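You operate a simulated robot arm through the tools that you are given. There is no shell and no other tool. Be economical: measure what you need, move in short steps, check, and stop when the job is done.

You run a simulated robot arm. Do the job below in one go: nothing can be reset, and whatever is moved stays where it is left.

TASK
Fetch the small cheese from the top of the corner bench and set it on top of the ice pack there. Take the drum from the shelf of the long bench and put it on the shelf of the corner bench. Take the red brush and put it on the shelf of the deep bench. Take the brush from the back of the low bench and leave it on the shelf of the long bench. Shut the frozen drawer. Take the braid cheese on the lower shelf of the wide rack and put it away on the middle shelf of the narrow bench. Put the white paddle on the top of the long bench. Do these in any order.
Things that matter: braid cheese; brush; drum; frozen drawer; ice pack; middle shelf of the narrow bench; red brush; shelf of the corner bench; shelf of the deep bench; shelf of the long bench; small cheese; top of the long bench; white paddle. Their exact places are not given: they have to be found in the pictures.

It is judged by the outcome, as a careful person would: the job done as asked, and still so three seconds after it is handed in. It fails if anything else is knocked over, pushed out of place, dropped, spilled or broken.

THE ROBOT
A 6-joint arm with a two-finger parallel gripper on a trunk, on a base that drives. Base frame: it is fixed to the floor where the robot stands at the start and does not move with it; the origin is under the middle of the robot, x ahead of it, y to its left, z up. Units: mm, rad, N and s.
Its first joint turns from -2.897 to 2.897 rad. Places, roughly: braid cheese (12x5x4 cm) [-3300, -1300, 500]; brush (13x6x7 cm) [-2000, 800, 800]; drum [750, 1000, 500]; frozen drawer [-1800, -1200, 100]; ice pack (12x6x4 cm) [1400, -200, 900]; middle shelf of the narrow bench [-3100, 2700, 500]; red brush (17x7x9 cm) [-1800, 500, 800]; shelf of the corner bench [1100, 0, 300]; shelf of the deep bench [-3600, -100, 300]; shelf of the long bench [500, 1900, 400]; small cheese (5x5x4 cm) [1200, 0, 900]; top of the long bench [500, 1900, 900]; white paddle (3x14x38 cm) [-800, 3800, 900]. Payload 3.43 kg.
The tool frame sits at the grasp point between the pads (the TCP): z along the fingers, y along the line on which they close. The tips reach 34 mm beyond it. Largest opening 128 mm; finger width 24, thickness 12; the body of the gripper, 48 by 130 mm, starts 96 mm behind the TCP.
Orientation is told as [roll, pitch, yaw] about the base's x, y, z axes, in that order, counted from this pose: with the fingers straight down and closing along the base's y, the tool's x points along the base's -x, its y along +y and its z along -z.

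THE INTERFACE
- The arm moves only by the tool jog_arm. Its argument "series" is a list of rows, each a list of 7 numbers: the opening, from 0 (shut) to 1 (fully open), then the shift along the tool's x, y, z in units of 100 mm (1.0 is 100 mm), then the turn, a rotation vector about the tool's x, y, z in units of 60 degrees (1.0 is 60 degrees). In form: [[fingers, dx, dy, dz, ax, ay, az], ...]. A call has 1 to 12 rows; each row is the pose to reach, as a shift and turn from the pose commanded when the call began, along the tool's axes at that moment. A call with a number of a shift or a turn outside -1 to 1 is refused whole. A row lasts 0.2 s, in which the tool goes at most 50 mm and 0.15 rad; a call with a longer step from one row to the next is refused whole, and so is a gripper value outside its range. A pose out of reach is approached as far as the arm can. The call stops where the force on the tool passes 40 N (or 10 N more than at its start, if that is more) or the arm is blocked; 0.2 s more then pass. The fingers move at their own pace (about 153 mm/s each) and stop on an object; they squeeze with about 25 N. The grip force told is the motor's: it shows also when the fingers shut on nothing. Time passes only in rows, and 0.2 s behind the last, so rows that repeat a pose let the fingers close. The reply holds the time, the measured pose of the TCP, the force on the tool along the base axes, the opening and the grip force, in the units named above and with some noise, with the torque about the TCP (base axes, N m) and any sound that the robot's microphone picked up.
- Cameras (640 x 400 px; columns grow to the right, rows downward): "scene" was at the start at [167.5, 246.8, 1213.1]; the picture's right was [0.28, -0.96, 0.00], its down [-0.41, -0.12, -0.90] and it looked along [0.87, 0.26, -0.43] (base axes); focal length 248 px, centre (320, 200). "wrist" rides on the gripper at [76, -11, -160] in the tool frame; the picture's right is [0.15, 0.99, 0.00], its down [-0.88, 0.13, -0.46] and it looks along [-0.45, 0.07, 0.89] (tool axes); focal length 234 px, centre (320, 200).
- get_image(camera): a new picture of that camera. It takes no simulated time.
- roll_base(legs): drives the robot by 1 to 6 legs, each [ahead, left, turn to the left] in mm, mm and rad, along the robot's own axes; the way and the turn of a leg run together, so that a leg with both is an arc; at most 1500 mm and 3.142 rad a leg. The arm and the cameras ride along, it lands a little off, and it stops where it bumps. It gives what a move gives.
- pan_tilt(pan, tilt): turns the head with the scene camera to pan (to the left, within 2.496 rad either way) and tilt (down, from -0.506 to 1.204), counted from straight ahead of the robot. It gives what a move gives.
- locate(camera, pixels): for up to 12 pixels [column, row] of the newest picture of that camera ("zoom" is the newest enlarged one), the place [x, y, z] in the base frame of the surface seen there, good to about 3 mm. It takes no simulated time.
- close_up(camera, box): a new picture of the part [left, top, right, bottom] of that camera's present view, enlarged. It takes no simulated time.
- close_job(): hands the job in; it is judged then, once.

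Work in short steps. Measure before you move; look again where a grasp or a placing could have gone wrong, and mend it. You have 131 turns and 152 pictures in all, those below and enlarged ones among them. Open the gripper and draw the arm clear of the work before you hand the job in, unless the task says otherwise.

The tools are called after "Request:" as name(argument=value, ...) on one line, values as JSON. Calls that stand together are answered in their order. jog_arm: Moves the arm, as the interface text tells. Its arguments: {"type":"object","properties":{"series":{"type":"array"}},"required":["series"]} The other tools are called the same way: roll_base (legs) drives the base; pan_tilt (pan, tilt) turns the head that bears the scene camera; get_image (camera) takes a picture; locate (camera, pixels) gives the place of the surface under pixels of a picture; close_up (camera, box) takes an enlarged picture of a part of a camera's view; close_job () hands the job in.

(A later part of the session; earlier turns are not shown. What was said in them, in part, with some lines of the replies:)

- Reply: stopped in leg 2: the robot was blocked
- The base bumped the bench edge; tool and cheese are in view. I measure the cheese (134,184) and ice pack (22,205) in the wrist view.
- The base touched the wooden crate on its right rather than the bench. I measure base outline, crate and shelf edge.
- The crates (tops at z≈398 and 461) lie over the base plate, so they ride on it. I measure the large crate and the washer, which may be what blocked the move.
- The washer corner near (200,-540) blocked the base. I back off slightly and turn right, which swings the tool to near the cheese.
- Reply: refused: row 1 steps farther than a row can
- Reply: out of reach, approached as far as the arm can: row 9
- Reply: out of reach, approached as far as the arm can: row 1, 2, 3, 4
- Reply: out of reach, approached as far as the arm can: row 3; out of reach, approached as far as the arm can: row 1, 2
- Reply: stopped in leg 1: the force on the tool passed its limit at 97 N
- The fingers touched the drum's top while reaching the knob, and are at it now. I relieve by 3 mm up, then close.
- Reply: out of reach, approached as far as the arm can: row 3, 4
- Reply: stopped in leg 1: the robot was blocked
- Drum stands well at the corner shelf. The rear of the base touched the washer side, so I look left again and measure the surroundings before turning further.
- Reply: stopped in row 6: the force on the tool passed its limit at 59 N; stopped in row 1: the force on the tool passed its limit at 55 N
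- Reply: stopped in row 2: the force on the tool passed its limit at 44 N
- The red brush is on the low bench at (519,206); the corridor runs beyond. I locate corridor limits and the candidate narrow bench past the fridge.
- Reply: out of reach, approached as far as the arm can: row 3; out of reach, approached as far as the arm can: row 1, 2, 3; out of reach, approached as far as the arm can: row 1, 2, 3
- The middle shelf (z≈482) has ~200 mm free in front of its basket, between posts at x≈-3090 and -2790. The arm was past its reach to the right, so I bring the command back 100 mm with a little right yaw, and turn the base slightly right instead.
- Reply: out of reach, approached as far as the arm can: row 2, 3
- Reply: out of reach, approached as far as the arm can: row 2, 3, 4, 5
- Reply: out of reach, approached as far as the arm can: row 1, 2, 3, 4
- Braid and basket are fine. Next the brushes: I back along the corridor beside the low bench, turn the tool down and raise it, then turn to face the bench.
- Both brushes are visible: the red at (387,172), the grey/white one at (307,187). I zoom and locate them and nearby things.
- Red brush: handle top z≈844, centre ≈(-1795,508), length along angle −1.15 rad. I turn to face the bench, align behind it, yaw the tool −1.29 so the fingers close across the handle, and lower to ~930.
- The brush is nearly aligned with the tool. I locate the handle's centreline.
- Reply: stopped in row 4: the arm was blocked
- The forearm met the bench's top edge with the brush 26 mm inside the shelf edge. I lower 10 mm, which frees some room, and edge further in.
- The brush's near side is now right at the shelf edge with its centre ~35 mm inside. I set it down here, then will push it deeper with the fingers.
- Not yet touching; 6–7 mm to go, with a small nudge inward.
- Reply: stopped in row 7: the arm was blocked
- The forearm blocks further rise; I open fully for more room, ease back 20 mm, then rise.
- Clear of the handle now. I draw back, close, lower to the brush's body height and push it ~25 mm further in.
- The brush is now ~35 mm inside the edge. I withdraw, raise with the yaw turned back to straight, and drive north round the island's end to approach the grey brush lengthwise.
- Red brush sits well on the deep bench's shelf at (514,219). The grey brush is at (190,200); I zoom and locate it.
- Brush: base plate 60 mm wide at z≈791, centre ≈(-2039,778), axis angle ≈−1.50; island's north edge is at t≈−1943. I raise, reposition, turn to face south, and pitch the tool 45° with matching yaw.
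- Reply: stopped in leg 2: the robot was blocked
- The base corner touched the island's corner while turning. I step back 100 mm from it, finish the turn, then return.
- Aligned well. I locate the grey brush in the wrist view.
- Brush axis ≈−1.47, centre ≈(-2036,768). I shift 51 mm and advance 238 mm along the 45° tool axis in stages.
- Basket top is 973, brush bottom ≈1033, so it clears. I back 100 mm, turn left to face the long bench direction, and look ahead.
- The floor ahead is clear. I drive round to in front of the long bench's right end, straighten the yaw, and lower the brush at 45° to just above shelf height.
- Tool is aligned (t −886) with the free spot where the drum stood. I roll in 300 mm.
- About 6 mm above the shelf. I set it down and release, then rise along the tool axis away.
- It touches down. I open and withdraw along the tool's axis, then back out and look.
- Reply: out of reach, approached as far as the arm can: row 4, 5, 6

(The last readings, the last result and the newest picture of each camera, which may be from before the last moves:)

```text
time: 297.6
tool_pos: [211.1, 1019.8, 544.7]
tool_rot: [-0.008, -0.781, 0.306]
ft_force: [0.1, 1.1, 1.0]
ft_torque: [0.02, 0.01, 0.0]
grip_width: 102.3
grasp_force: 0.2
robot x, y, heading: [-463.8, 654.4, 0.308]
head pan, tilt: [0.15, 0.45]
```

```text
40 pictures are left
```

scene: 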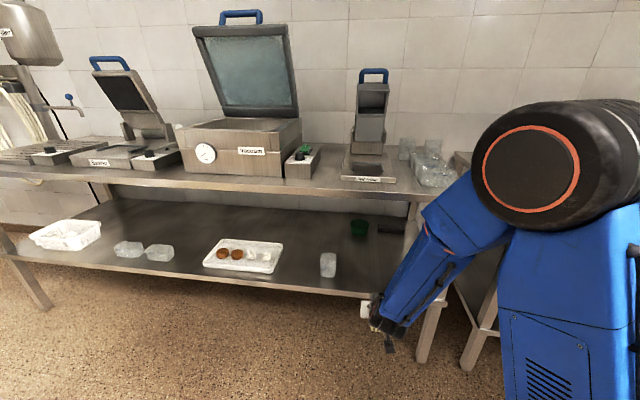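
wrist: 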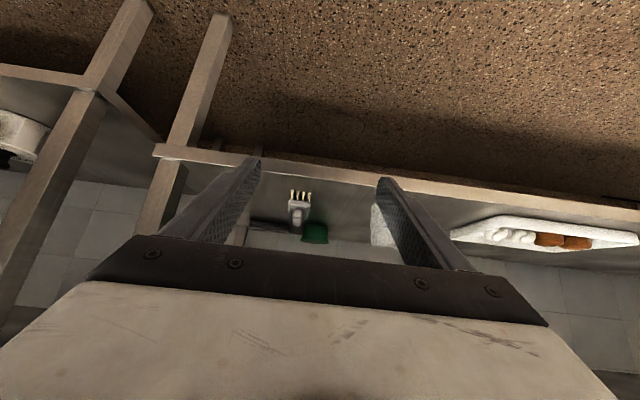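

The brush stands on the long bench shelf. Last is the white paddle near (-800,3800); I look that way.

Request:
pan_tilt(pan=1.35, tilt=0.3)

Request:
get_image(camera="scene")

Request:
close_up(camera="scene", box=[240, 60, 440, 220])

```text
time: 299.0
tool_pos: [210.2, 1019.0, 543.7]
tool_rot: [-0.009, -0.782, 0.308]
ft_force: [0.4, -0.2, 0.1]
ft_torque: [0.04, -0.01, 0.03]
grip_width: 102.4
grasp_force: 0.0
robot x, y, heading: [-464.4, 648.7, 0.299]
head pan, tilt: [1.349, 0.3]
```

```text
39 pictures are left
```

scene: 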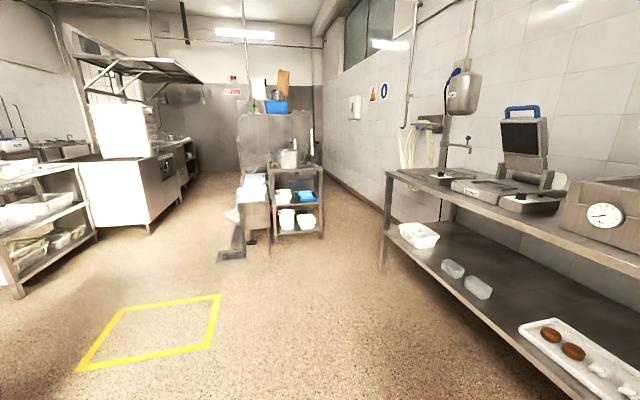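

```text
2.50 times, centred on (340, 140) of scene
```

zoom: 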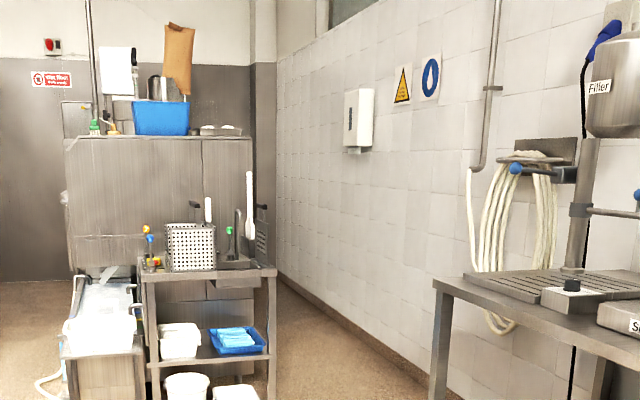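

The white paddle stands upright in a holder on the far stand at zoom (250,215). I measure it, its surroundings and the route.

Request:
locate(camera="zoom", pixels=[[250, 230], [249, 180], [250, 200], [262, 240], [238, 230], [210, 265], [272, 275], [190, 240], [145, 280], [265, 380], [228, 240], [208, 210]])

Request:
close_up(camera="scene", box=[300, 120, 360, 170])

```text
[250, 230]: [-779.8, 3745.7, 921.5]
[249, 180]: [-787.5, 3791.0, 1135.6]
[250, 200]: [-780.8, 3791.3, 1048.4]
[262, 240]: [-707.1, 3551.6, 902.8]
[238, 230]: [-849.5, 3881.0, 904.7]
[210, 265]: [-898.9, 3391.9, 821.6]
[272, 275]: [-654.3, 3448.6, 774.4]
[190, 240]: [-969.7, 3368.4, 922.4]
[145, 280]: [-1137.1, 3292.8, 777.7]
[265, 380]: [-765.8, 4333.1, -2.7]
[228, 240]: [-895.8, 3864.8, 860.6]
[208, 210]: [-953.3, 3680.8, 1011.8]
```

```text
8.00 times, centred on (330, 145) of scene
```

zoom: 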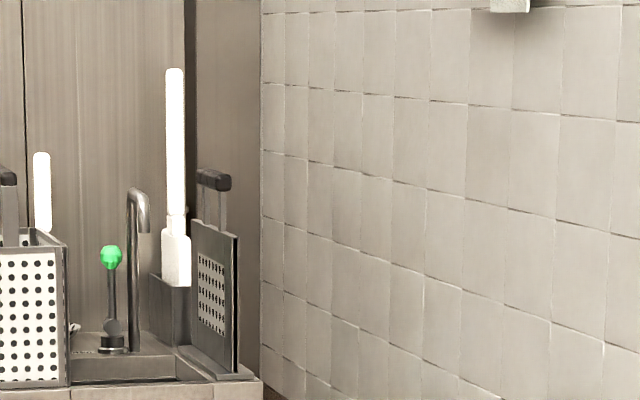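

The paddle stands at about (-785,3780), handle up to z≈1145, 356 mm behind the stand's front edge. I turn north, raise the tool, level it, and drive nearer.

Request:
roll_base(legs=[[0, 0, 1.58], [1300, 0, 0], [600, 0, 0]])

Request:
jog_arm(series=[[0.6, -0.33, 0, -0.33, 0, 0, 0], [0.6, -0.66, 0, -0.66, 0, 0, 0], [0.6, -1, 0, -1, 0, 0, 0]])

Request:
jog_arm(series=[[0.6, -0.33, 0, -0.33, 0, 0, 0], [0.6, -0.66, 0, -0.66, 0, 0, 0], [0.6, -1, 0, -1, 0, 0, 0]])

Request:
jog_arm(series=[[0.6, -0.33, 0, -0.33, 0, 0, 0], [0.6, -0.66, 0, -0.66, 0, 0, 0], [0.6, -1, 0, -1, 0, 0, 0]])

Request:
jog_arm(series=[[0.6, -0.15, 0, 0, 0, -0.125, 0], [0.6, -0.3, 0, 0, 0, -0.25, 0], [0.6, -0.45, 0, 0, 0, -0.375, 0], [0.6, -0.6, 0, 0, 0, -0.5, 0], [0.6, -0.8, 0, 0, 0, -0.625, 0], [0.6, -1, 0, 0, 0, -0.75, 0]])

Request:
pan_tilt(pan=-0.6, tilt=0.4)

Request:
get_image(camera="scene")

```text
time: 311.4
tool_pos: [-1325.0, 2989.2, 536.8]
tool_rot: [-0.007, -0.758, 1.86]
ft_force: [-0.3, 0.4, 0.3]
ft_torque: [0.0, -0.01, 0.02]
grip_width: 102.2
grasp_force: 0.1
robot x, y, heading: [-971.2, 2315.8, 1.862]
head pan, tilt: [1.349, 0.3]
stopped in leg 3: the force on the tool passed its limit at 289 N (the readings are from after the stop); the commanded pose is now the measured one
```

```text
time: 311.8
tool_pos: [-1325.2, 2986.3, 540.0]
tool_rot: [-0.011, -0.734, 1.863]
ft_force: [-15.5, -4.3, -13.7]
ft_torque: [-0.26, 0.29, -0.3]
grip_width: 92.8
grasp_force: 13.5
robot x, y, heading: [-970.7, 2317.9, 1.86]
head pan, tilt: [1.349, 0.3]
stopped in row 1: the force on the tool passed its limit at 194 N (the readings are from after the stop); the commanded pose is now the measured one
```

```text
time: 312.1
tool_pos: [-1322.9, 2980.4, 546.9]
tool_rot: [-0.012, -0.713, 1.863]
ft_force: [-14.0, -7.8, -9.0]
ft_torque: [-0.39, 0.65, -0.03]
grip_width: 91.7
grasp_force: 13.2
robot x, y, heading: [-975.0, 2317.3, 1.862]
head pan, tilt: [1.349, 0.3]
stopped in row 1: the force on the tool passed its limit at 270 N (the readings are from after the stop); the commanded pose is now the measured one
```

```text
time: 312.3
tool_pos: [-1322.4, 2979.5, 549.8]
tool_rot: [-0.013, -0.7, 1.868]
ft_force: [-14.1, -4.3, -11.9]
ft_torque: [-0.26, 0.13, -0.08]
grip_width: 90.7
grasp_force: 12.5
robot x, y, heading: [-973.8, 2315.1, 1.864]
head pan, tilt: [1.349, 0.3]
stopped in row 1: the force on the tool passed its limit at 110 N (the readings are from after the stop); the commanded pose is now the measured one
```

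```text
time: 312.6
tool_pos: [-1325.0, 2977.3, 548.7]
tool_rot: [-0.014, -0.723, 1.868]
ft_force: [-15.7, -2.7, -7.1]
ft_torque: [-0.14, 0.01, 0.03]
grip_width: 88.0
grasp_force: 9.4
out of reach, approached as far as the arm can: row 1
robot x, y, heading: [-975.5, 2314.1, 1.861]
head pan, tilt: [1.349, 0.3]
stopped in row 1: the force on the tool passed its limit at 67 N (the readings are from after the stop); the commanded pose is now the measured one
```

```text
time: 314.5
tool_pos: [-1323.5, 2978.8, 548.4]
tool_rot: [-0.015, -0.722, 1.866]
ft_force: [-20.8, -12.1, -4.9]
ft_torque: [-0.01, -0.16, 0.62]
grip_width: 89.9
grasp_force: 11.1
robot x, y, heading: [-973.5, 2316.3, 1.863]
head pan, tilt: [-0.6, 0.4]
```

```text
36 pictures are left
```

scene: 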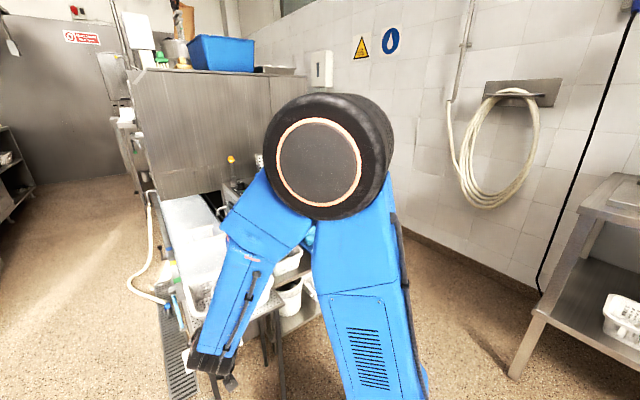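

The tool ran into the low stand at (-1325,2990), which I'd misjudged. I look at what it touches before moving.

Request:
get_image(camera="wrist")

Request:
close_up(camera="scene", box=[140, 180, 340, 400])

```text
35 pictures are left
```

wrist: 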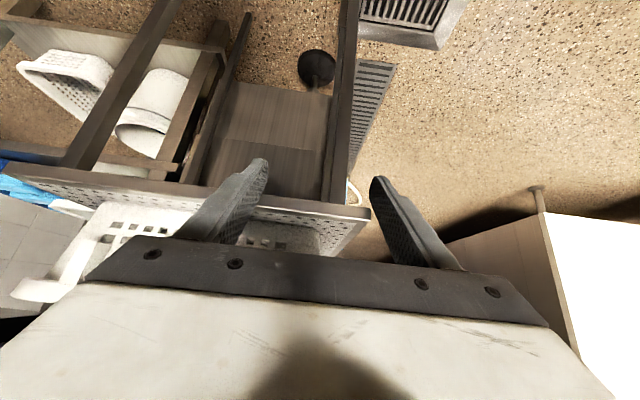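

```text
1.82 times, centred on (240, 290) of scene
```

zoom: 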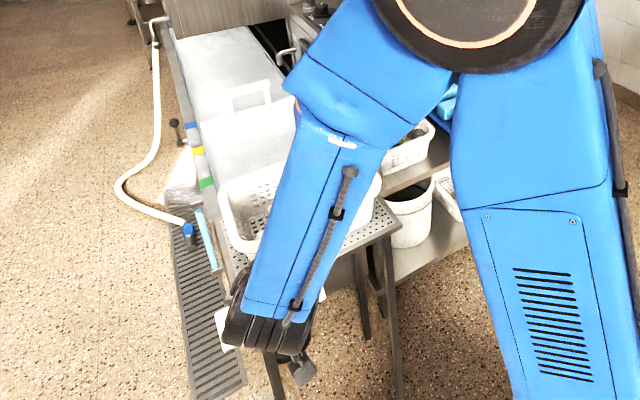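

A finger presses against the corner of the perforated stand; nothing appears tipped. I back straight off.

Request:
roll_base(legs=[[-200, 0, 0]])

Request:
get_image(camera="wrist")

```text
time: 316.1
tool_pos: [-1263.1, 2787.6, 548.1]
tool_rot: [-0.014, -0.724, 1.867]
ft_force: [-1.0, -1.1, -0.1]
ft_torque: [0.02, -0.03, -0.02]
grip_width: 76.6
grasp_force: 0.0
robot x, y, heading: [-915.4, 2123.4, 1.865]
head pan, tilt: [-0.6, 0.4]
```

```text
33 pictures are left
```

wrist: 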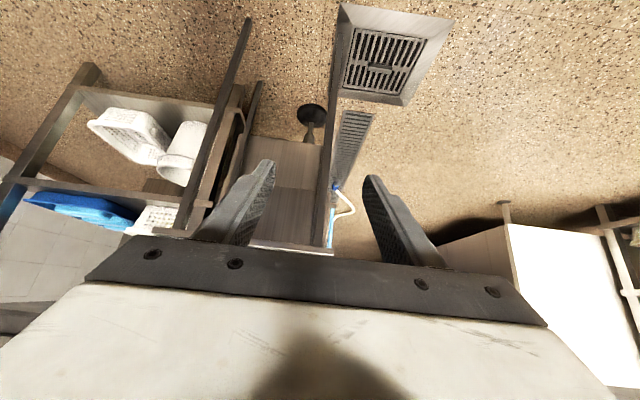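

Freed, with things still standing. I raise the tool to ~1100, level it, shift right toward the stand's east side, and look.

Request:
jog_arm(series=[[0.5, -0.33, 0, -0.33, 0, 0, 0], [0.5, -0.66, 0, -0.66, 0, 0, 0], [0.5, -1, 0, -1, 0, 0, 0]])

Request:
jog_arm(series=[[0.5, -0.33, 0, -0.33, 0, 0, 0], [0.5, -0.66, 0, -0.66, 0, 0, 0], [0.5, -1, 0, -1, 0, 0, 0]])

Request:
jog_arm(series=[[0.5, -0.33, 0, -0.33, 0, 0, 0], [0.5, -0.66, 0, -0.66, 0, 0, 0], [0.5, -1, 0, -1, 0, 0, 0]])

Request:
jog_arm(series=[[0.5, -0.33, 0, -0.33, 0, 0, 0], [0.5, -0.66, 0, -0.66, 0, 0, 0], [0.5, -0.9, 0, -0.9, 0, 0, 0]])

Request:
jog_arm(series=[[0.5, 0, 0, 0, 0, -0.13, 0], [0.5, 0, 0, 0, 0, -0.26, 0], [0.5, 0, 0, 0, 0, -0.39, 0], [0.5, 0, 0, 0, 0, -0.52, 0], [0.5, 0, 0, 0, 0, -0.65, 0], [0.5, 0, 0, 0, 0, -0.81, 0]])

Request:
roll_base(legs=[[0, -440, 0.017], [250, 0, 0]])

Request:
pan_tilt(pan=-0.45, tilt=0.3)

Request:
get_image(camera="scene")

```text
time: 316.9
tool_pos: [-1267.3, 2793.9, 689.3]
tool_rot: [-0.014, -0.722, 1.867]
ft_force: [-1.3, -0.1, 0.1]
ft_torque: [0.0, -0.03, 0.02]
grip_width: 63.9
grasp_force: 0.0
robot x, y, heading: [-917.6, 2125.0, 1.863]
head pan, tilt: [-0.6, 0.4]
```

```text
time: 317.7
tool_pos: [-1273.6, 2800.7, 833.1]
tool_rot: [-0.013, -0.72, 1.866]
ft_force: [-0.4, -0.2, 0.0]
ft_torque: [-0.04, -0.02, 0.02]
grip_width: 64.3
grasp_force: 0.1
robot x, y, heading: [-913.7, 2124.5, 1.86]
head pan, tilt: [-0.6, 0.4]
```

```text
time: 318.5
tool_pos: [-1278.4, 2810.5, 972.2]
tool_rot: [-0.015, -0.722, 1.864]
ft_force: [-0.1, -0.6, -0.4]
ft_torque: [-0.01, 0.03, -0.02]
grip_width: 64.0
grasp_force: 0.2
robot x, y, heading: [-917.4, 2122.1, 1.858]
head pan, tilt: [-0.6, 0.4]
```

```text
time: 319.3
tool_pos: [-1280.3, 2817.9, 1097.9]
tool_rot: [-0.014, -0.723, 1.866]
ft_force: [0.2, -0.2, -0.4]
ft_torque: [-0.01, -0.02, 0.0]
grip_width: 64.0
grasp_force: 0.0
robot x, y, heading: [-914.6, 2122.2, 1.861]
head pan, tilt: [-0.6, 0.4]
```

```text
refused: row 6 steps farther than a row can; nothing moved
```

```text
time: 323.4
tool_pos: [-958.8, 3180.1, 1097.5]
tool_rot: [-0.013, -0.722, 1.883]
ft_force: [0.7, 0.2, -0.2]
ft_torque: [0.02, -0.04, -0.01]
grip_width: 63.9
grasp_force: 0.1
robot x, y, heading: [-581.0, 2494.4, 1.876]
head pan, tilt: [-0.6, 0.4]
```

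```text
time: 324.1
tool_pos: [-958.0, 3180.2, 1099.1]
tool_rot: [-0.014, -0.722, 1.884]
ft_force: [-0.7, 0.0, -0.1]
ft_torque: [0.0, 0.01, 0.01]
grip_width: 63.9
grasp_force: 0.1
robot x, y, heading: [-577.2, 2493.0, 1.877]
head pan, tilt: [-0.45, 0.3]
```

```text
32 pictures are left
```

scene: 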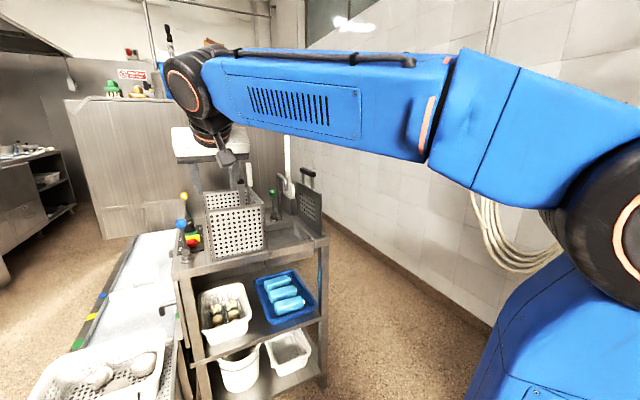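

I need robot n≈465 to stay clear of the long bench's end, with a slight right turn. I level the tool, shift, and look with the wrist camera.

Request:
jog_arm(series=[[0.5, 0, 0, 0, 0, -0.12, 0], [0.5, 0, 0, 0, 0, -0.24, 0], [0.5, 0, 0, 0, 0, -0.36, 0], [0.5, 0, 0, 0, 0, -0.48, 0], [0.5, 0, 0, 0, 0, -0.6, 0], [0.5, 0, 0, 0, 0, -0.72, 0], [0.5, 0, 0, 0, 0, -0.81, 0]])

Request:
roll_base(legs=[[0, -254, 0], [0, 0, -0.11], [150, 0, 0]])

Request:
get_image(camera="wrist")

Request:
get_image(camera="scene")

```text
time: 325.7
tool_pos: [-958.9, 3179.6, 1096.9]
tool_rot: [-1.693, -1.56, -2.714]
ft_force: [0.5, -0.5, 0.2]
ft_torque: [-0.01, 0.0, -0.01]
grip_width: 64.1
grasp_force: 0.0
robot x, y, heading: [-580.3, 2494.3, 1.878]
head pan, tilt: [-0.45, 0.3]
```

```text
time: 329.1
tool_pos: [-662.7, 3446.4, 1097.4]
tool_rot: [-1.59, -1.56, -2.931]
ft_force: [-0.2, 0.0, 0.3]
ft_torque: [-0.01, -0.01, 0.02]
grip_width: 64.2
grasp_force: 0.1
robot x, y, heading: [-365.0, 2722.0, 1.769]
head pan, tilt: [-0.45, 0.3]
```

```text
31 pictures are left
```

wrist: 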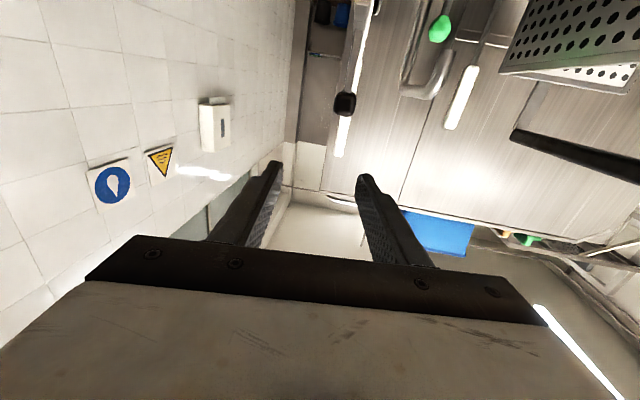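

```text
30 pictures are left
```

scene: 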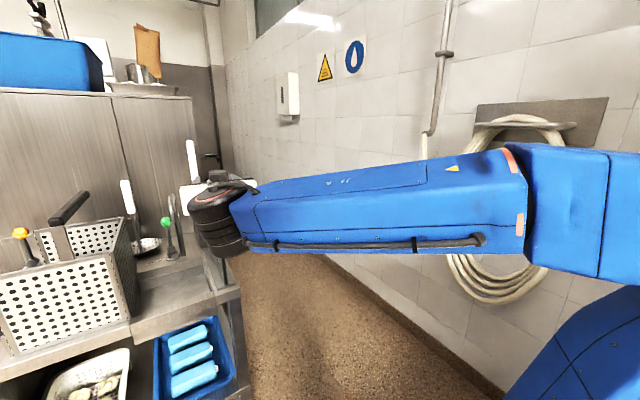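

Paddle handle shows at wrist (343,130), with the black handle in front of it lower at (345,104). I locate them.

Request:
close_up(camera="wrist", box=[300, 0, 400, 200])

Request:
locate(camera="wrist", pixels=[[341, 150], [343, 135], [344, 120], [352, 75], [345, 104], [355, 60], [358, 30], [338, 140], [349, 140], [460, 95]])

```text
2.00 times, centred on (350, 100) of wrist
```

zoom: 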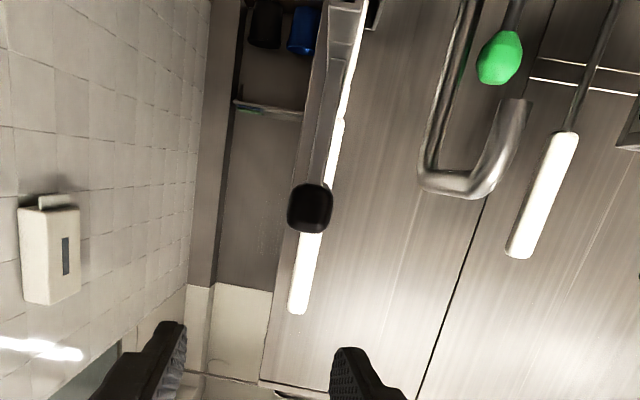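

```text
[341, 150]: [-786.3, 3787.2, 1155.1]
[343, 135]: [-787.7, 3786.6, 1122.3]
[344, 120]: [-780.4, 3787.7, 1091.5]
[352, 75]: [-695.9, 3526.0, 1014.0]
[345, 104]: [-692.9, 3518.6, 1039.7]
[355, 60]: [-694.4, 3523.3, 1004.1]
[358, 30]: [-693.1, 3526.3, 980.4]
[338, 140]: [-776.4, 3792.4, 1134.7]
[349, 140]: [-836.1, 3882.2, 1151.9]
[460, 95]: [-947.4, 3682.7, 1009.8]
```

Paddle handle centre ≈(-784,3798), top 1158; the black handle's top is 1045. I pitch the tool 15° down so the camera clears it, raise to ~1127, shift 52 mm left, and roll in 230 mm.

Request:
jog_arm(series=[[0.5, -0.1, 0.2, 0, 0, 0.1, 0], [0.5, -0.2, 0.4, 0, 0, 0.2, 0], [0.5, -0.3, 0.52, 0, 0, 0.25, 0]])

Request:
roll_base(legs=[[230, 0, 0]])

Request:
get_image(camera="wrist")

Request:
locate(camera="wrist", pixels=[[320, 150], [320, 160], [325, 140], [330, 120], [315, 170], [335, 100]])

```text
time: 329.9
tool_pos: [-714.9, 3434.9, 1127.7]
tool_rot: [-0.042, -1.307, 1.803]
ft_force: [-0.3, 0.1, 0.1]
ft_torque: [-0.01, 0.0, 0.02]
grip_width: 64.3
grasp_force: 0.1
robot x, y, heading: [-364.9, 2717.9, 1.767]
head pan, tilt: [-0.45, 0.3]
```

```text
time: 331.6
tool_pos: [-759.5, 3665.1, 1127.6]
tool_rot: [-0.041, -1.31, 1.798]
ft_force: [-0.1, -0.3, 0.3]
ft_torque: [0.01, 0.01, 0.03]
grip_width: 64.0
grasp_force: 0.0
robot x, y, heading: [-410.7, 2949.4, 1.768]
head pan, tilt: [-0.45, 0.3]
```

```text
28 pictures are left
```

wrist: 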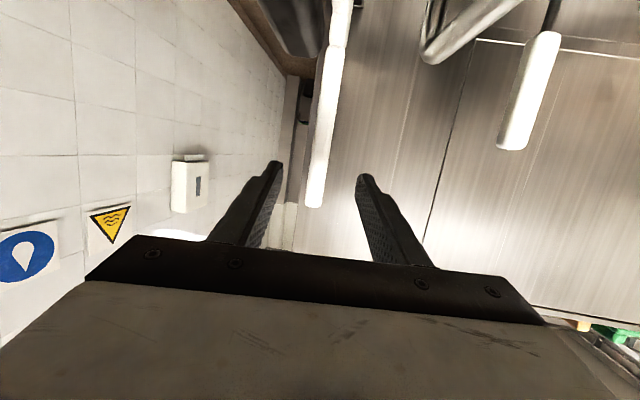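

```text
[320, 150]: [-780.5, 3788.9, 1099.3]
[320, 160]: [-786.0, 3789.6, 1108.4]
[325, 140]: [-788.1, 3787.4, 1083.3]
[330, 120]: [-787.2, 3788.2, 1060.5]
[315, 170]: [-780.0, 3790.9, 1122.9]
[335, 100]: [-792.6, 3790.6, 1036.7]
```

In line. I advance 136 mm horizontally in two parts and close.

Request:
jog_arm(series=[[0.5, -0.12, 0, 0.45, 0, 0, 0], [0.5, -0.24, 0, 0.9, 0, 0, 0]])

Request:
jog_arm(series=[[0.5, -0.06, -0.02, 0.2, 0, 0, 0], [0.5, -0.11, -0.02, 0.42, 0, 0, 0], [0, -0.11, -0.02, 0.42, 0, 0, 0], [0, -0.11, -0.02, 0.42, 0, 0, 0], [0, -0.11, -0.02, 0.42, 0, 0, 0]])

Request:
get_image(camera="wrist")

```text
time: 332.2
tool_pos: [-775.2, 3754.8, 1126.8]
tool_rot: [-0.041, -1.31, 1.8]
ft_force: [-0.2, -0.2, 0.4]
ft_torque: [-0.04, 0.01, 0.03]
grip_width: 63.9
grasp_force: 0.1
robot x, y, heading: [-408.5, 2945.4, 1.767]
head pan, tilt: [-0.45, 0.3]
```

```text
time: 333.4
tool_pos: [-782.1, 3798.2, 1126.9]
tool_rot: [-0.042, -1.307, 1.799]
ft_force: [-2.6, -0.4, -0.5]
ft_torque: [-0.17, 0.78, 0.16]
grip_width: 23.1
grasp_force: 25.2
robot x, y, heading: [-411.9, 2954.0, 1.762]
head pan, tilt: [-0.45, 0.3]
```

```text
27 pictures are left
```

wrist: 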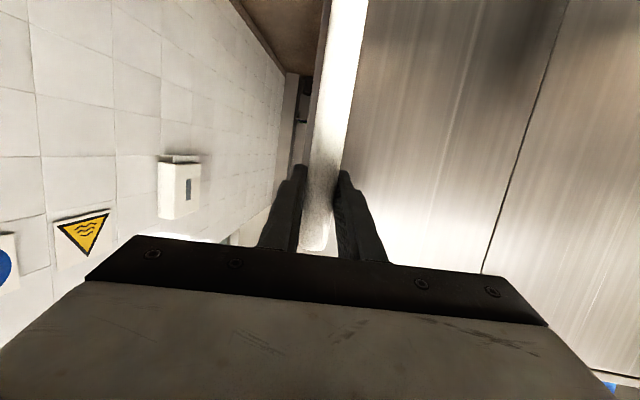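

Held at 23 mm. I lift straight up in three steps to clear the holder and the things in front.

Request:
jog_arm(series=[[0, -0.2, 0, -0.054, 0, 0, 0], [0, -0.5, 0, -0.134, 0, 0, 0], [0, -0.8, 0, -0.215, 0, 0, 0], [0, -1, 0, -0.268, 0, 0, 0]])

Request:
jog_arm(series=[[0, -0.35, 0, -0.094, 0, 0, 0], [0, -0.7, 0, -0.188, 0, 0, 0], [0, -1, 0, -0.268, 0, 0, 0]])

Request:
jog_arm(series=[[0, -0.35, 0, -0.094, 0, 0, 0], [0, -0.6, 0, -0.16, 0, 0, 0], [0, -0.8, 0, -0.214, 0, 0, 0]])

Request:
get_image(camera="wrist")

Request:
get_image(camera="scene")

```text
time: 334.4
tool_pos: [-782.9, 3799.2, 1229.7]
tool_rot: [-0.047, -1.31, 1.804]
ft_force: [-0.3, 0.7, -3.7]
ft_torque: [0.0, 0.02, 0.0]
grip_width: 22.9
grasp_force: 25.5
robot x, y, heading: [-407.1, 2947.8, 1.762]
head pan, tilt: [-0.45, 0.3]
```

```text
time: 335.2
tool_pos: [-784.3, 3797.8, 1332.0]
tool_rot: [-0.043, -1.307, 1.802]
ft_force: [-0.7, -0.4, -3.5]
ft_torque: [-0.02, 0.02, 0.03]
grip_width: 23.1
grasp_force: 25.0
robot x, y, heading: [-406.2, 2946.5, 1.763]
head pan, tilt: [-0.45, 0.3]
```

```text
time: 336.0
tool_pos: [-784.6, 3797.6, 1418.0]
tool_rot: [-0.041, -1.309, 1.8]
ft_force: [-0.6, 0.4, -2.9]
ft_torque: [0.01, 0.02, 0.05]
grip_width: 22.9
grasp_force: 25.5
robot x, y, heading: [-407.4, 2949.3, 1.768]
head pan, tilt: [-0.45, 0.3]
```

```text
26 pictures are left
```

wrist: 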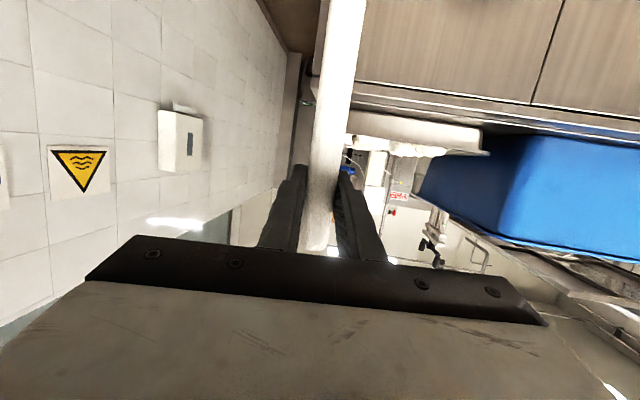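

```text
25 pictures are left
```

scene: 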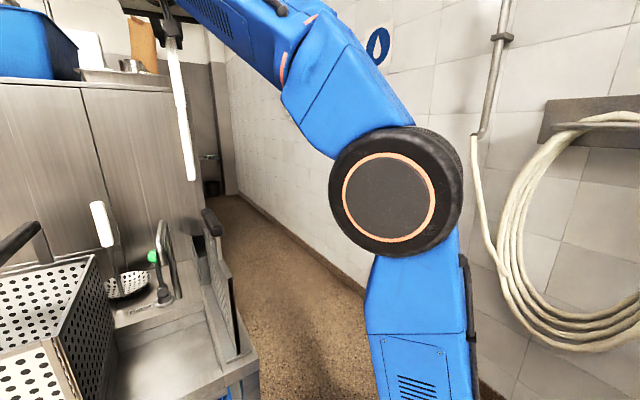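

Paddle clear (bottom ≈1069). I back out 480 mm, move left away from the bench, and look at the long bench's top for free space.

Request:
roll_base(legs=[[-480, 0, 0], [0, 500, 0.1]])

Request:
pan_tilt(pan=-1.75, tilt=0.35)

Request:
get_image(camera="scene")

Request:
locate(camera="scene", pixels=[[100, 250], [200, 250], [300, 230], [400, 220], [450, 220], [500, 215], [550, 210], [60, 250], [340, 220], [470, 210], [250, 240], [150, 255]])

```text
time: 341.4
tool_pos: [-1269.6, 3148.3, 1416.7]
tool_rot: [-0.043, -1.31, 1.918]
ft_force: [-0.1, 0.0, -3.5]
ft_torque: [0.0, 0.03, -0.03]
grip_width: 22.8
grasp_force: 25.3
robot x, y, heading: [-793.7, 2351.0, 1.88]
head pan, tilt: [-0.45, 0.3]
```

```text
time: 342.9
tool_pos: [-1270.8, 3148.8, 1416.6]
tool_rot: [-0.042, -1.309, 1.918]
ft_force: [0.0, -0.6, -3.3]
ft_torque: [-0.02, 0.01, 0.0]
grip_width: 22.9
grasp_force: 25.1
robot x, y, heading: [-795.1, 2350.5, 1.881]
head pan, tilt: [-1.751, 0.351]
```

```text
24 pictures are left
```

scene: 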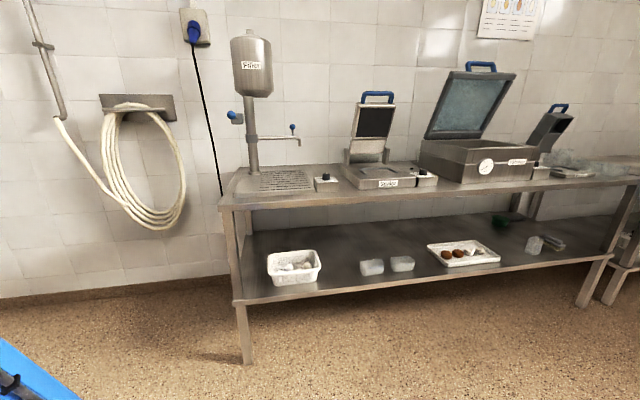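

```text
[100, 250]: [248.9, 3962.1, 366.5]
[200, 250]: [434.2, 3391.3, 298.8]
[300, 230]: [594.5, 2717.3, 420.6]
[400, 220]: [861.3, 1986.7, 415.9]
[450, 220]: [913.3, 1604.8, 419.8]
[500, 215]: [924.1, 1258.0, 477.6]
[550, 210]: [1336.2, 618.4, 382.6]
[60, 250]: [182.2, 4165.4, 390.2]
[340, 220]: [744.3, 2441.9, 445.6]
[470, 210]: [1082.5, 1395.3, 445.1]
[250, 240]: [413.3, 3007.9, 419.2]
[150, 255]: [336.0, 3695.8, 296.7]
```

I zoom on the bench top.

Request:
close_up(camera="scene", box=[210, 130, 430, 220])

Request:
close_up(camera="scene", box=[420, 110, 640, 200])

Request:
locate(camera="scene", pixels=[[222, 206], [240, 190], [310, 180], [338, 190], [440, 185], [532, 178], [550, 180], [350, 165], [330, 168], [232, 175], [600, 180], [345, 190]])

```text
2.91 times, centred on (320, 175) of scene
```

zoom: 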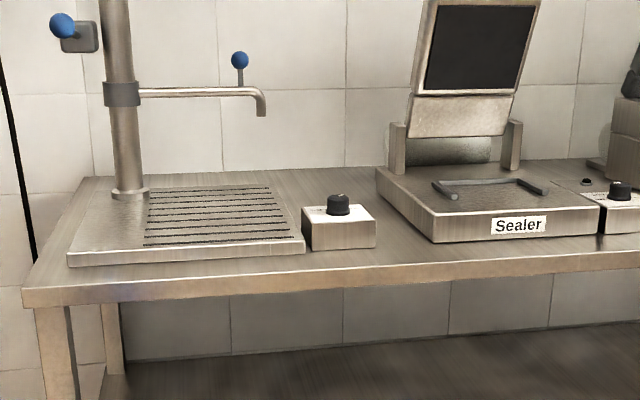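

```text
2.91 times, centred on (530, 155) of scene
```

zoom: 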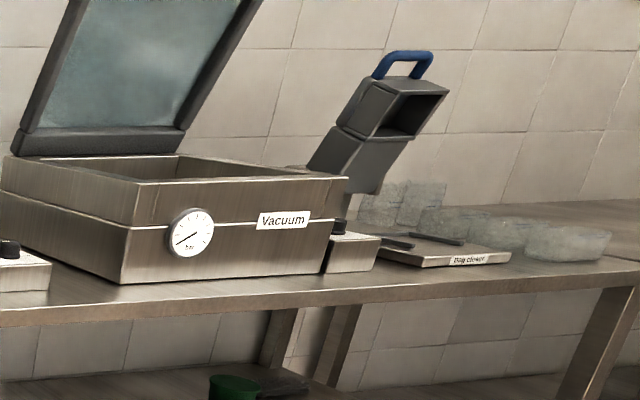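

```text
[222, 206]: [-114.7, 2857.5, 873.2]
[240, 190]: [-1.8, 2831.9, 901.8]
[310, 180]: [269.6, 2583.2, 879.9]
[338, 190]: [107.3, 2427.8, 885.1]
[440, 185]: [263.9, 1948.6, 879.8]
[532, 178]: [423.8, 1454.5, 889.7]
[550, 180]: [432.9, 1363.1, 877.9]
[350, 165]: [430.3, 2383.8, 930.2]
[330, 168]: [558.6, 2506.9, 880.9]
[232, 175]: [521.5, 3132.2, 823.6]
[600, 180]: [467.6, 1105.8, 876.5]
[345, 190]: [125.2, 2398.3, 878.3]
```

I measure the gap between the drip tray/knob box and the sealer.

Request:
locate(camera="scene", pixels=[[313, 212], [316, 200], [338, 213], [338, 204], [357, 211], [345, 197], [341, 188], [320, 185], [304, 192], [330, 180], [348, 212], [318, 192]])

Request:
close_up(camera="scene", box=[290, 160, 370, 225])

```text
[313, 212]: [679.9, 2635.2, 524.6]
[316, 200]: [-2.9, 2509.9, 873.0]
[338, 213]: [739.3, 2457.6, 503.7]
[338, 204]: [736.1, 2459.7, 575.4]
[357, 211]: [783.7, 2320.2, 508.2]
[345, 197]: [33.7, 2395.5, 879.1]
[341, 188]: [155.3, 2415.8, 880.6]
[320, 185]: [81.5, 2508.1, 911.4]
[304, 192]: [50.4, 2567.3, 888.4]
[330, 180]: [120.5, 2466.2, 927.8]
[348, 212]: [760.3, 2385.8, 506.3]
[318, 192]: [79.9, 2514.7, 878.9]
```

```text
6.15 times, centred on (330, 192) of scene
```

zoom: 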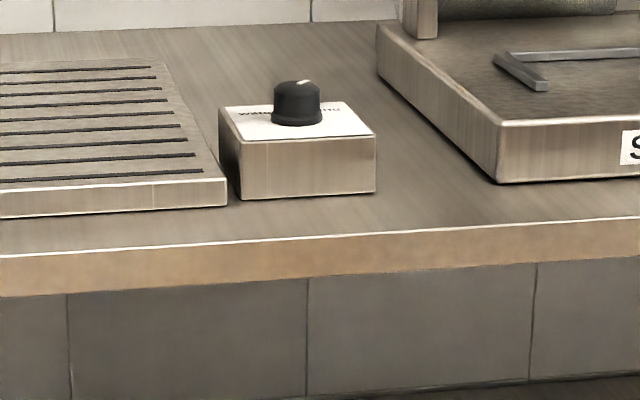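

I locate points in this enlarged view: the box's right side, the sealer's corner, and the strip between.

Request:
locate(camera="zoom", pixels=[[374, 196], [497, 186], [380, 75], [435, 190], [435, 228], [400, 120], [360, 60], [250, 60], [230, 160], [330, 60], [440, 150], [420, 212]])

```text
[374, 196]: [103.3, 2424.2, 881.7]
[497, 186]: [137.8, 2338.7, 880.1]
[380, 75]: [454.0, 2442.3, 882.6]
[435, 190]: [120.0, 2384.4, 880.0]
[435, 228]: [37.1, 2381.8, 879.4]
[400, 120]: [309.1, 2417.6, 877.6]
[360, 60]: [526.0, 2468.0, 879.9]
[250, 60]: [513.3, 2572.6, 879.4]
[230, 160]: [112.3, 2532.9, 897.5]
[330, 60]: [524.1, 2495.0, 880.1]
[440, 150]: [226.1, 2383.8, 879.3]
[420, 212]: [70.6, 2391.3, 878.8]
```

Free spots on the bench top are narrow; the open drip-tray area at the left end is the wide one. I'll lay the paddle flat there: face the bench, level the tool, roll it −90° so the blade points right, and lower to about z 1000 in front of the bench.

Request:
roll_base(legs=[[0, 280, 0], [0, 0, -1.569]])

Request:
jog_arm(series=[[0, 0.2, 0, 0, 0, -0.12, 0], [0, 0.5, 0, 0, 0, -0.25, 0], [0, 0.8, 0, 0, 0, -0.25, 0], [0, 1, 0, 0, 0, -0.25, 0]])

Request:
jog_arm(series=[[0, 0.1, 0, 0, 0, 0, -0.13], [0, 0.2, 0, 0, 0, 0, -0.26], [0, 0.35, 0, 0, 0, 0, -0.39], [0, 0.5, 0, 0, 0, 0, -0.52], [0, 0.65, 0, 0, 0, 0, -0.65], [0, 0.8, 0, 0, 0, 0, -0.78], [0, 1, 0, 0, 0, 0, -0.9]])

Request:
jog_arm(series=[[0, 0, 0, 0, 0, 0, -0.13], [0, 0, 0, 0, 0, 0, -0.26], [0, 0, 0, 0, 0, 0, -0.39], [0, 0, 0, 0, 0, 0, -0.52], [0, 0, 0, 0, 0, 0, -0.6]])

Request:
jog_arm(series=[[0, 0, 0.35, 0, 0, 0, 0], [0, 0, 0.7, 0, 0, 0, 0], [0, 0, 1, 0, 0, 0, 0]])

Request:
pan_tilt(pan=0.2, tilt=0.35)

Request:
get_image(camera="scene")

```text
time: 348.7
tool_pos: [-266.7, 2734.8, 1416.1]
tool_rot: [-0.041, -1.31, 0.347]
ft_force: [-0.4, 0.0, -3.2]
ft_torque: [-0.03, 0.02, 0.01]
grip_width: 22.8
grasp_force: 24.9
robot x, y, heading: [-1066.1, 2261.3, 0.313]
head pan, tilt: [-1.751, 0.351]
```

```text
time: 349.7
tool_pos: [-289.7, 2723.4, 1319.3]
tool_rot: [-1.602, -1.56, 1.907]
ft_force: [0.3, -0.4, -4.0]
ft_torque: [-0.06, 0.21, 0.03]
grip_width: 22.6
grasp_force: 25.3
robot x, y, heading: [-1065.1, 2262.9, 0.31]
head pan, tilt: [-1.751, 0.351]
```

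```text
time: 351.3
tool_pos: [-290.9, 2723.4, 1220.7]
tool_rot: [-1.571, -0.616, 1.875]
ft_force: [-0.3, -1.0, -3.6]
ft_torque: [0.49, 0.35, 0.02]
grip_width: 23.0
grasp_force: 25.4
robot x, y, heading: [-1066.9, 2261.3, 0.309]
head pan, tilt: [-1.751, 0.351]
```

```text
time: 352.5
tool_pos: [-290.9, 2723.4, 1220.4]
tool_rot: [-1.572, 0.011, 1.876]
ft_force: [0.3, 0.3, -3.2]
ft_torque: [0.6, 0.38, 0.02]
grip_width: 24.1
grasp_force: 24.8
robot x, y, heading: [-1064.8, 2261.3, 0.307]
head pan, tilt: [-1.751, 0.351]
```

```text
time: 353.3
tool_pos: [-287.9, 2723.7, 1120.7]
tool_rot: [-1.57, 0.01, 1.877]
ft_force: [0.3, -1.0, -3.4]
ft_torque: [0.6, 0.43, 0.01]
grip_width: 24.0
grasp_force: 24.8
robot x, y, heading: [-1065.3, 2261.1, 0.309]
head pan, tilt: [-1.751, 0.351]
```

```text
time: 355.2
tool_pos: [-288.6, 2722.9, 1122.5]
tool_rot: [-1.571, 0.012, 1.876]
ft_force: [0.4, 0.0, -3.2]
ft_torque: [0.62, 0.39, 0.01]
grip_width: 24.0
grasp_force: 25.0
robot x, y, heading: [-1067.7, 2264.0, 0.311]
head pan, tilt: [0.201, 0.351]
```

```text
20 pictures are left
```

scene: 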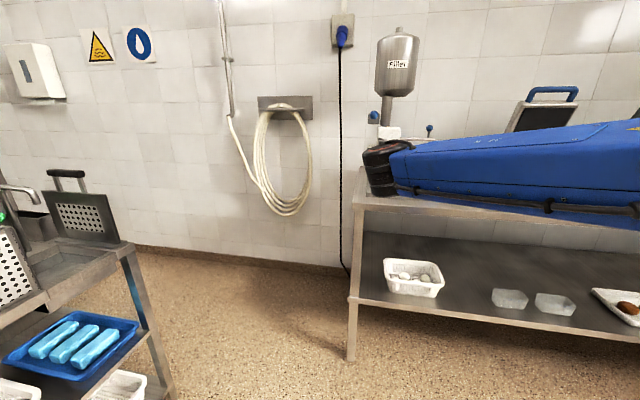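

The paddle is now horizontal and flat, blade to the right. I lower to ~965, move left 60 and ahead 200, and check.

Request:
jog_arm(series=[[0, 0, 0.35, 0, 0, 0, 0], [0, 0, 0.7, 0, 0, 0, 0], [0, 0, 1, 0, 0, 0, 0]])

Request:
jog_arm(series=[[0, 0, 0.25, 0, 0, 0, 0], [0, 0, 0.5, 0, 0, 0, 0]])

Request:
roll_base(legs=[[0, 60, 0], [190, 0, 0]])

Request:
get_image(camera="wrist")

Request:
get_image(camera="scene")

```text
time: 356.0
tool_pos: [-291.0, 2723.6, 1020.0]
tool_rot: [-1.57, 0.011, 1.877]
ft_force: [-0.3, -0.3, -2.9]
ft_torque: [0.64, 0.45, -0.01]
grip_width: 24.2
grasp_force: 25.5
robot x, y, heading: [-1061.7, 2263.9, 0.311]
head pan, tilt: [0.201, 0.351]
```

```text
time: 356.6
tool_pos: [-290.3, 2724.5, 969.4]
tool_rot: [-1.572, 0.01, 1.877]
ft_force: [-0.4, -0.2, -3.2]
ft_torque: [0.61, 0.42, 0.0]
grip_width: 24.2
grasp_force: 24.4
robot x, y, heading: [-1065.7, 2261.2, 0.312]
head pan, tilt: [0.201, 0.351]
```

```text
time: 358.7
tool_pos: [-130.2, 2843.0, 969.9]
tool_rot: [-1.57, 0.011, 1.882]
ft_force: [1.0, 1.1, -3.4]
ft_torque: [0.64, 0.36, 0.0]
grip_width: 24.3
grasp_force: 25.6
robot x, y, heading: [-901.5, 2378.6, 0.315]
head pan, tilt: [0.201, 0.351]
```

```text
19 pictures are left
```

wrist: 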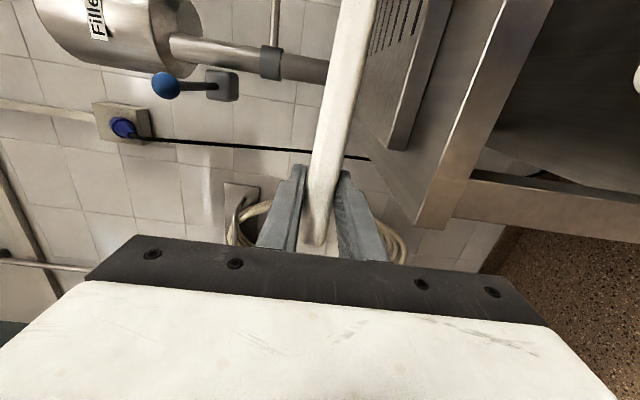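

```text
18 pictures are left
```

scene: 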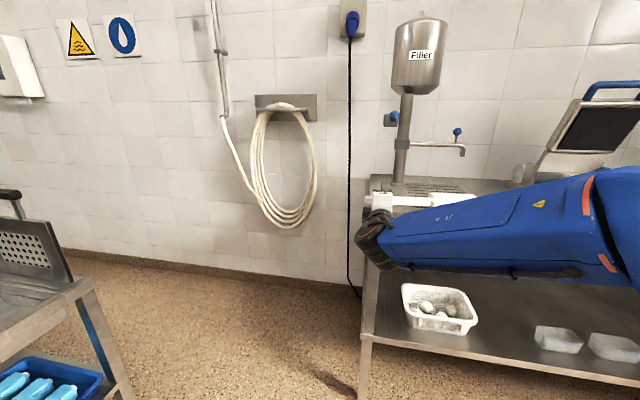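

I check heights: tray, table and the paddle's levelness.

Request:
locate(camera="wrist", pixels=[[400, 25], [385, 60], [380, 140], [400, 170], [425, 90], [328, 150], [345, 60], [355, 15], [440, 200], [375, 15]])

Request:
close_up(camera="scene", box=[350, 150, 510, 250])

```text
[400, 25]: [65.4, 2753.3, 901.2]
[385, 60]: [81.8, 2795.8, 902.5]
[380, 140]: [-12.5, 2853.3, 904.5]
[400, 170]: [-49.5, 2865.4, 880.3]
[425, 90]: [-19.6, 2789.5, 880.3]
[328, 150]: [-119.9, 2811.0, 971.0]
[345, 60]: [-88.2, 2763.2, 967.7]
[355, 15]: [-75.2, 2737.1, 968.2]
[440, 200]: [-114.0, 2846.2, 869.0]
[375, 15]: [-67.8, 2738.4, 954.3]
```

```text
4.00 times, centred on (430, 200) of scene
```

zoom: 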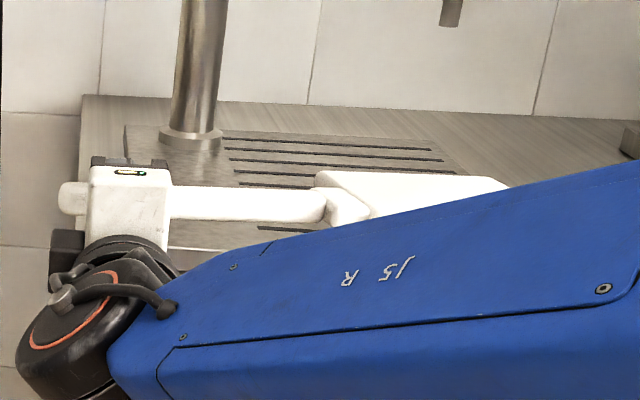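

Paddle is level at 968; tray top 902. I roll ahead 95 mm and lower 45 mm, checking the load.

Request:
roll_base(legs=[[95, 0, 0]])

Request:
jog_arm(series=[[0, 0, 0.2, 0, 0, 0, 0], [0, 0, 0.35, 0, 0, 0, 0], [0, 0, 0.42, 0, 0, 0, 0], [0, 0, 0.46, 0, 0, 0, 0]])

Request:
get_image(camera="wrist")

Request:
close_up(camera="scene", box=[350, 120, 550, 250])

```text
time: 359.8
tool_pos: [-39.8, 2873.1, 968.5]
tool_rot: [-1.57, 0.01, 1.881]
ft_force: [0.1, -0.3, -4.0]
ft_torque: [0.59, 0.43, 0.0]
grip_width: 24.2
grasp_force: 25.1
robot x, y, heading: [-814.2, 2408.5, 0.312]
head pan, tilt: [0.201, 0.351]
```

```text
time: 360.8
tool_pos: [-38.8, 2873.3, 923.4]
tool_rot: [-1.57, 0.011, 1.881]
ft_force: [0.4, -0.1, -4.1]
ft_torque: [0.54, 0.34, -0.06]
grip_width: 23.7
grasp_force: 25.2
robot x, y, heading: [-812.3, 2409.9, 0.317]
head pan, tilt: [0.201, 0.351]
```

```text
16 pictures are left
```

wrist: 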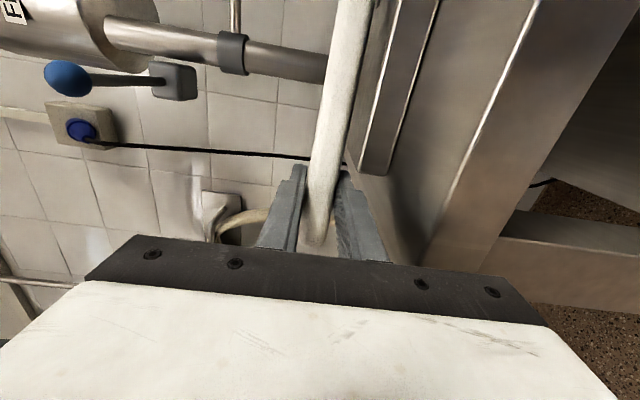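

```text
3.08 times, centred on (450, 185) of scene
```

zoom: 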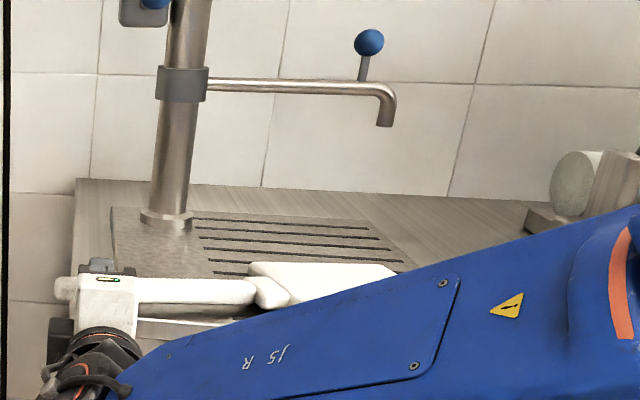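

Nearly down. I lower in 3 mm steps to rest it on the tray.

Request:
jog_arm(series=[[0, 0, 0.03, 0, 0, 0, 0], [0, 0, 0.06, 0, 0, 0, 0], [0, 0, 0.09, 0, 0, 0, 0]])

```text
time: 361.6
tool_pos: [-40.2, 2875.0, 915.5]
tool_rot: [-1.571, 0.011, 1.882]
ft_force: [-0.8, -0.2, -1.0]
ft_torque: [0.3, 0.25, -0.04]
grip_width: 23.4
grasp_force: 25.6
robot x, y, heading: [-810.7, 2408.6, 0.318]
head pan, tilt: [0.201, 0.351]
```

It's bearing on the tray. I lower 3 mm more, open just enough, and withdraw straight back.

Request:
jog_arm(series=[[0, 0, 0.03, 0, 0, 0, 0], [0, 0, 0.03, 0, 0, 0, 0], [0.25, 0, 0.03, 0, 0, 0, 0], [0.27, 0, 0.03, 0, 0, 0, 0]])

Request:
jog_arm(series=[[0.27, 0, 0, -0.2, 0, 0, 0], [0.27, 0, 0, -0.5, 0, 0, 0], [0.27, 0, 0, -0.8, 0, 0, 0], [0.27, 0, 0, -1, 0, 0, 0]])

Request:
get_image(camera="wrist")

```text
time: 362.6
tool_pos: [-39.7, 2871.7, 912.6]
tool_rot: [-1.57, 0.011, 1.883]
ft_force: [0.8, -0.8, 6.8]
ft_torque: [-0.09, 0.47, 0.04]
grip_width: 31.1
grasp_force: 0.1
robot x, y, heading: [-814.0, 2407.3, 0.317]
head pan, tilt: [0.201, 0.351]
```

```text
time: 363.6
tool_pos: [-134.8, 2842.0, 911.0]
tool_rot: [-1.569, 0.011, 1.883]
ft_force: [0.1, 0.4, 0.4]
ft_torque: [0.04, -0.01, 0.02]
grip_width: 35.0
grasp_force: 0.0
robot x, y, heading: [-812.2, 2408.4, 0.32]
head pan, tilt: [0.201, 0.351]
```

```text
14 pictures are left
```

wrist: 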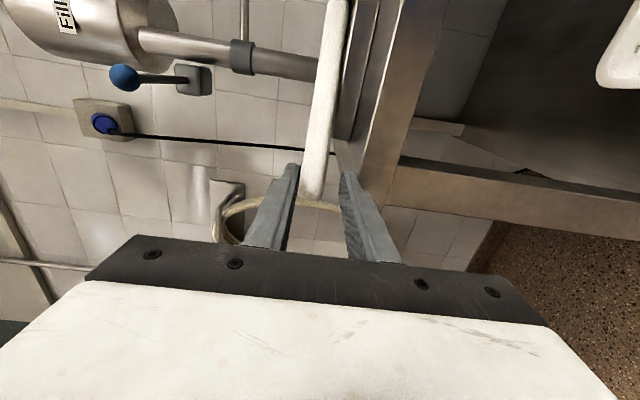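

Released. I back away and look at the result.

Request:
roll_base(legs=[[-250, 0, 0]])

Request:
pan_tilt(pan=0.1, tilt=0.35)

Request:
get_image(camera="wrist")

Request:
close_up(camera="scene", box=[310, 130, 510, 260])

```text
time: 365.4
tool_pos: [-368.5, 2765.7, 910.9]
tool_rot: [-1.571, 0.011, 1.883]
ft_force: [-0.4, -0.1, 0.5]
ft_torque: [-0.01, -0.01, -0.04]
grip_width: 34.5
grasp_force: 0.0
robot x, y, heading: [-1050.6, 2328.4, 0.32]
head pan, tilt: [0.201, 0.351]
```

```text
time: 366.1
tool_pos: [-369.5, 2765.5, 910.5]
tool_rot: [-1.572, 0.01, 1.882]
ft_force: [0.1, -0.4, 0.5]
ft_torque: [-0.01, 0.01, 0.03]
grip_width: 34.7
grasp_force: 0.2
robot x, y, heading: [-1048.7, 2331.6, 0.316]
head pan, tilt: [0.099, 0.351]
```

```text
13 pictures are left
```

wrist: 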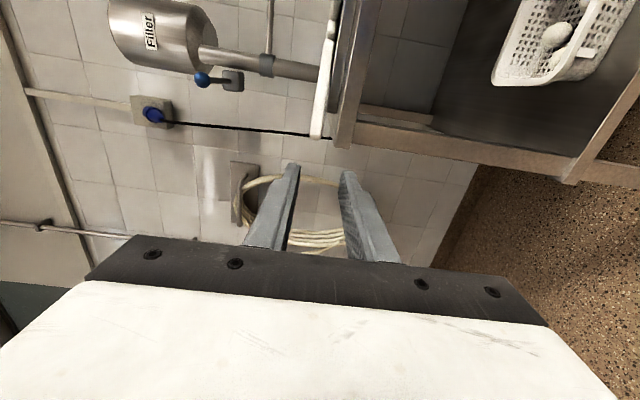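

```text
3.08 times, centred on (410, 195) of scene
```

zoom: 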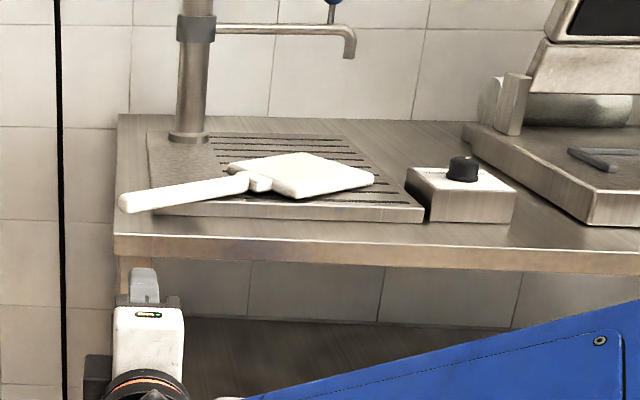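

The paddle lies flat and stable on the bench top's left end. I open the gripper, draw back a little more, and check the stand I bumped earlier.

Request:
roll_base(legs=[[-200, 0, 0]])

Request:
jog_arm(series=[[1, 0, 0, 0, 0, 0, 0], [1, 0, 0, 0, 0, 0, 0]])

Request:
pan_tilt(pan=1.4, tilt=0.5)

Request:
get_image(camera="scene")

```text
time: 367.7
tool_pos: [-559.5, 2702.2, 910.7]
tool_rot: [-1.57, 0.012, 1.882]
ft_force: [0.0, -0.2, 0.1]
ft_torque: [0.01, 0.01, 0.03]
grip_width: 34.4
grasp_force: 0.1
robot x, y, heading: [-1237.7, 2271.4, 0.315]
head pan, tilt: [0.099, 0.351]
```

```text
time: 368.3
tool_pos: [-560.0, 2702.3, 910.6]
tool_rot: [-1.572, 0.011, 1.883]
ft_force: [0.0, -0.1, -0.1]
ft_torque: [0.02, 0.03, -0.05]
grip_width: 128.0
grasp_force: 0.1
robot x, y, heading: [-1239.2, 2263.4, 0.322]
head pan, tilt: [0.099, 0.351]
```

```text
time: 369.8
tool_pos: [-560.4, 2703.3, 910.6]
tool_rot: [-1.57, 0.011, 1.881]
ft_force: [0.3, -0.3, -1.1]
ft_torque: [0.0, -0.01, 0.03]
grip_width: 128.1
grasp_force: 0.1
robot x, y, heading: [-1236.1, 2266.7, 0.315]
head pan, tilt: [1.4, 0.499]
```

```text
11 pictures are left
```

scene: 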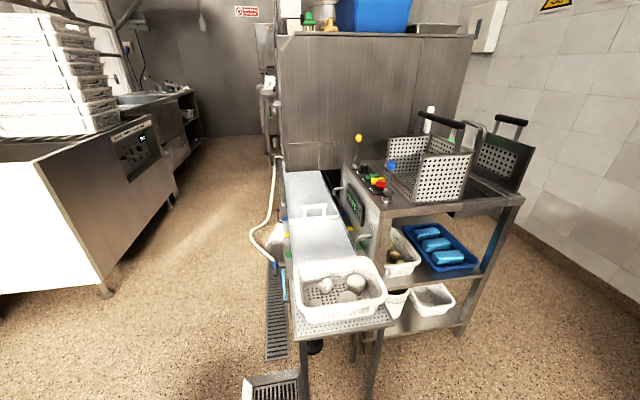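

The stand and its basket are in order, the gripper is open and clear, and all placements looked right. I hand the job in.

Request:
close_job()

```text
The job is handed in.
```

I did all seven jobs and handed them in, but two results may not be exactly what you asked for:
- **White paddle:** it lies flat on the filler's drip tray at the left end of the long bench top, not on the bare bench top. I found no bare spot wide enough for it.
- **Frozen drawer:** it is pushed in to a hard stop. A gap of about 12 mm showed at one end of its front, and it did not move when I pushed again.

The other five placements:
- **Small cheese:** on the ice pack on the corner bench.
- **Drum:** standing on the corner bench shelf.
- **Red brush:** on the deep bench shelf, about 35 mm in from the edge.
- **Brush from the low bench:** standing on the long bench shelf.
- **Braid cheese:** on the middle shelf of the narrow bench, in front of the basket. While I was letting go, the fingers may have lifted that basket's rim slightly. It looked in place afterwards.

**Bumps along the way:**
- **Tool:** it hit a corner of the small stand near the paddle at about 289 N. The stand and its basket looked undisturbed in the last picture.
- **Arm:** the forearm pressed against the deep bench's front edge while I was placing the red brush.
- **Base:** it touched the washer side twice and the low bench's corner once. I saw nothing displaced.
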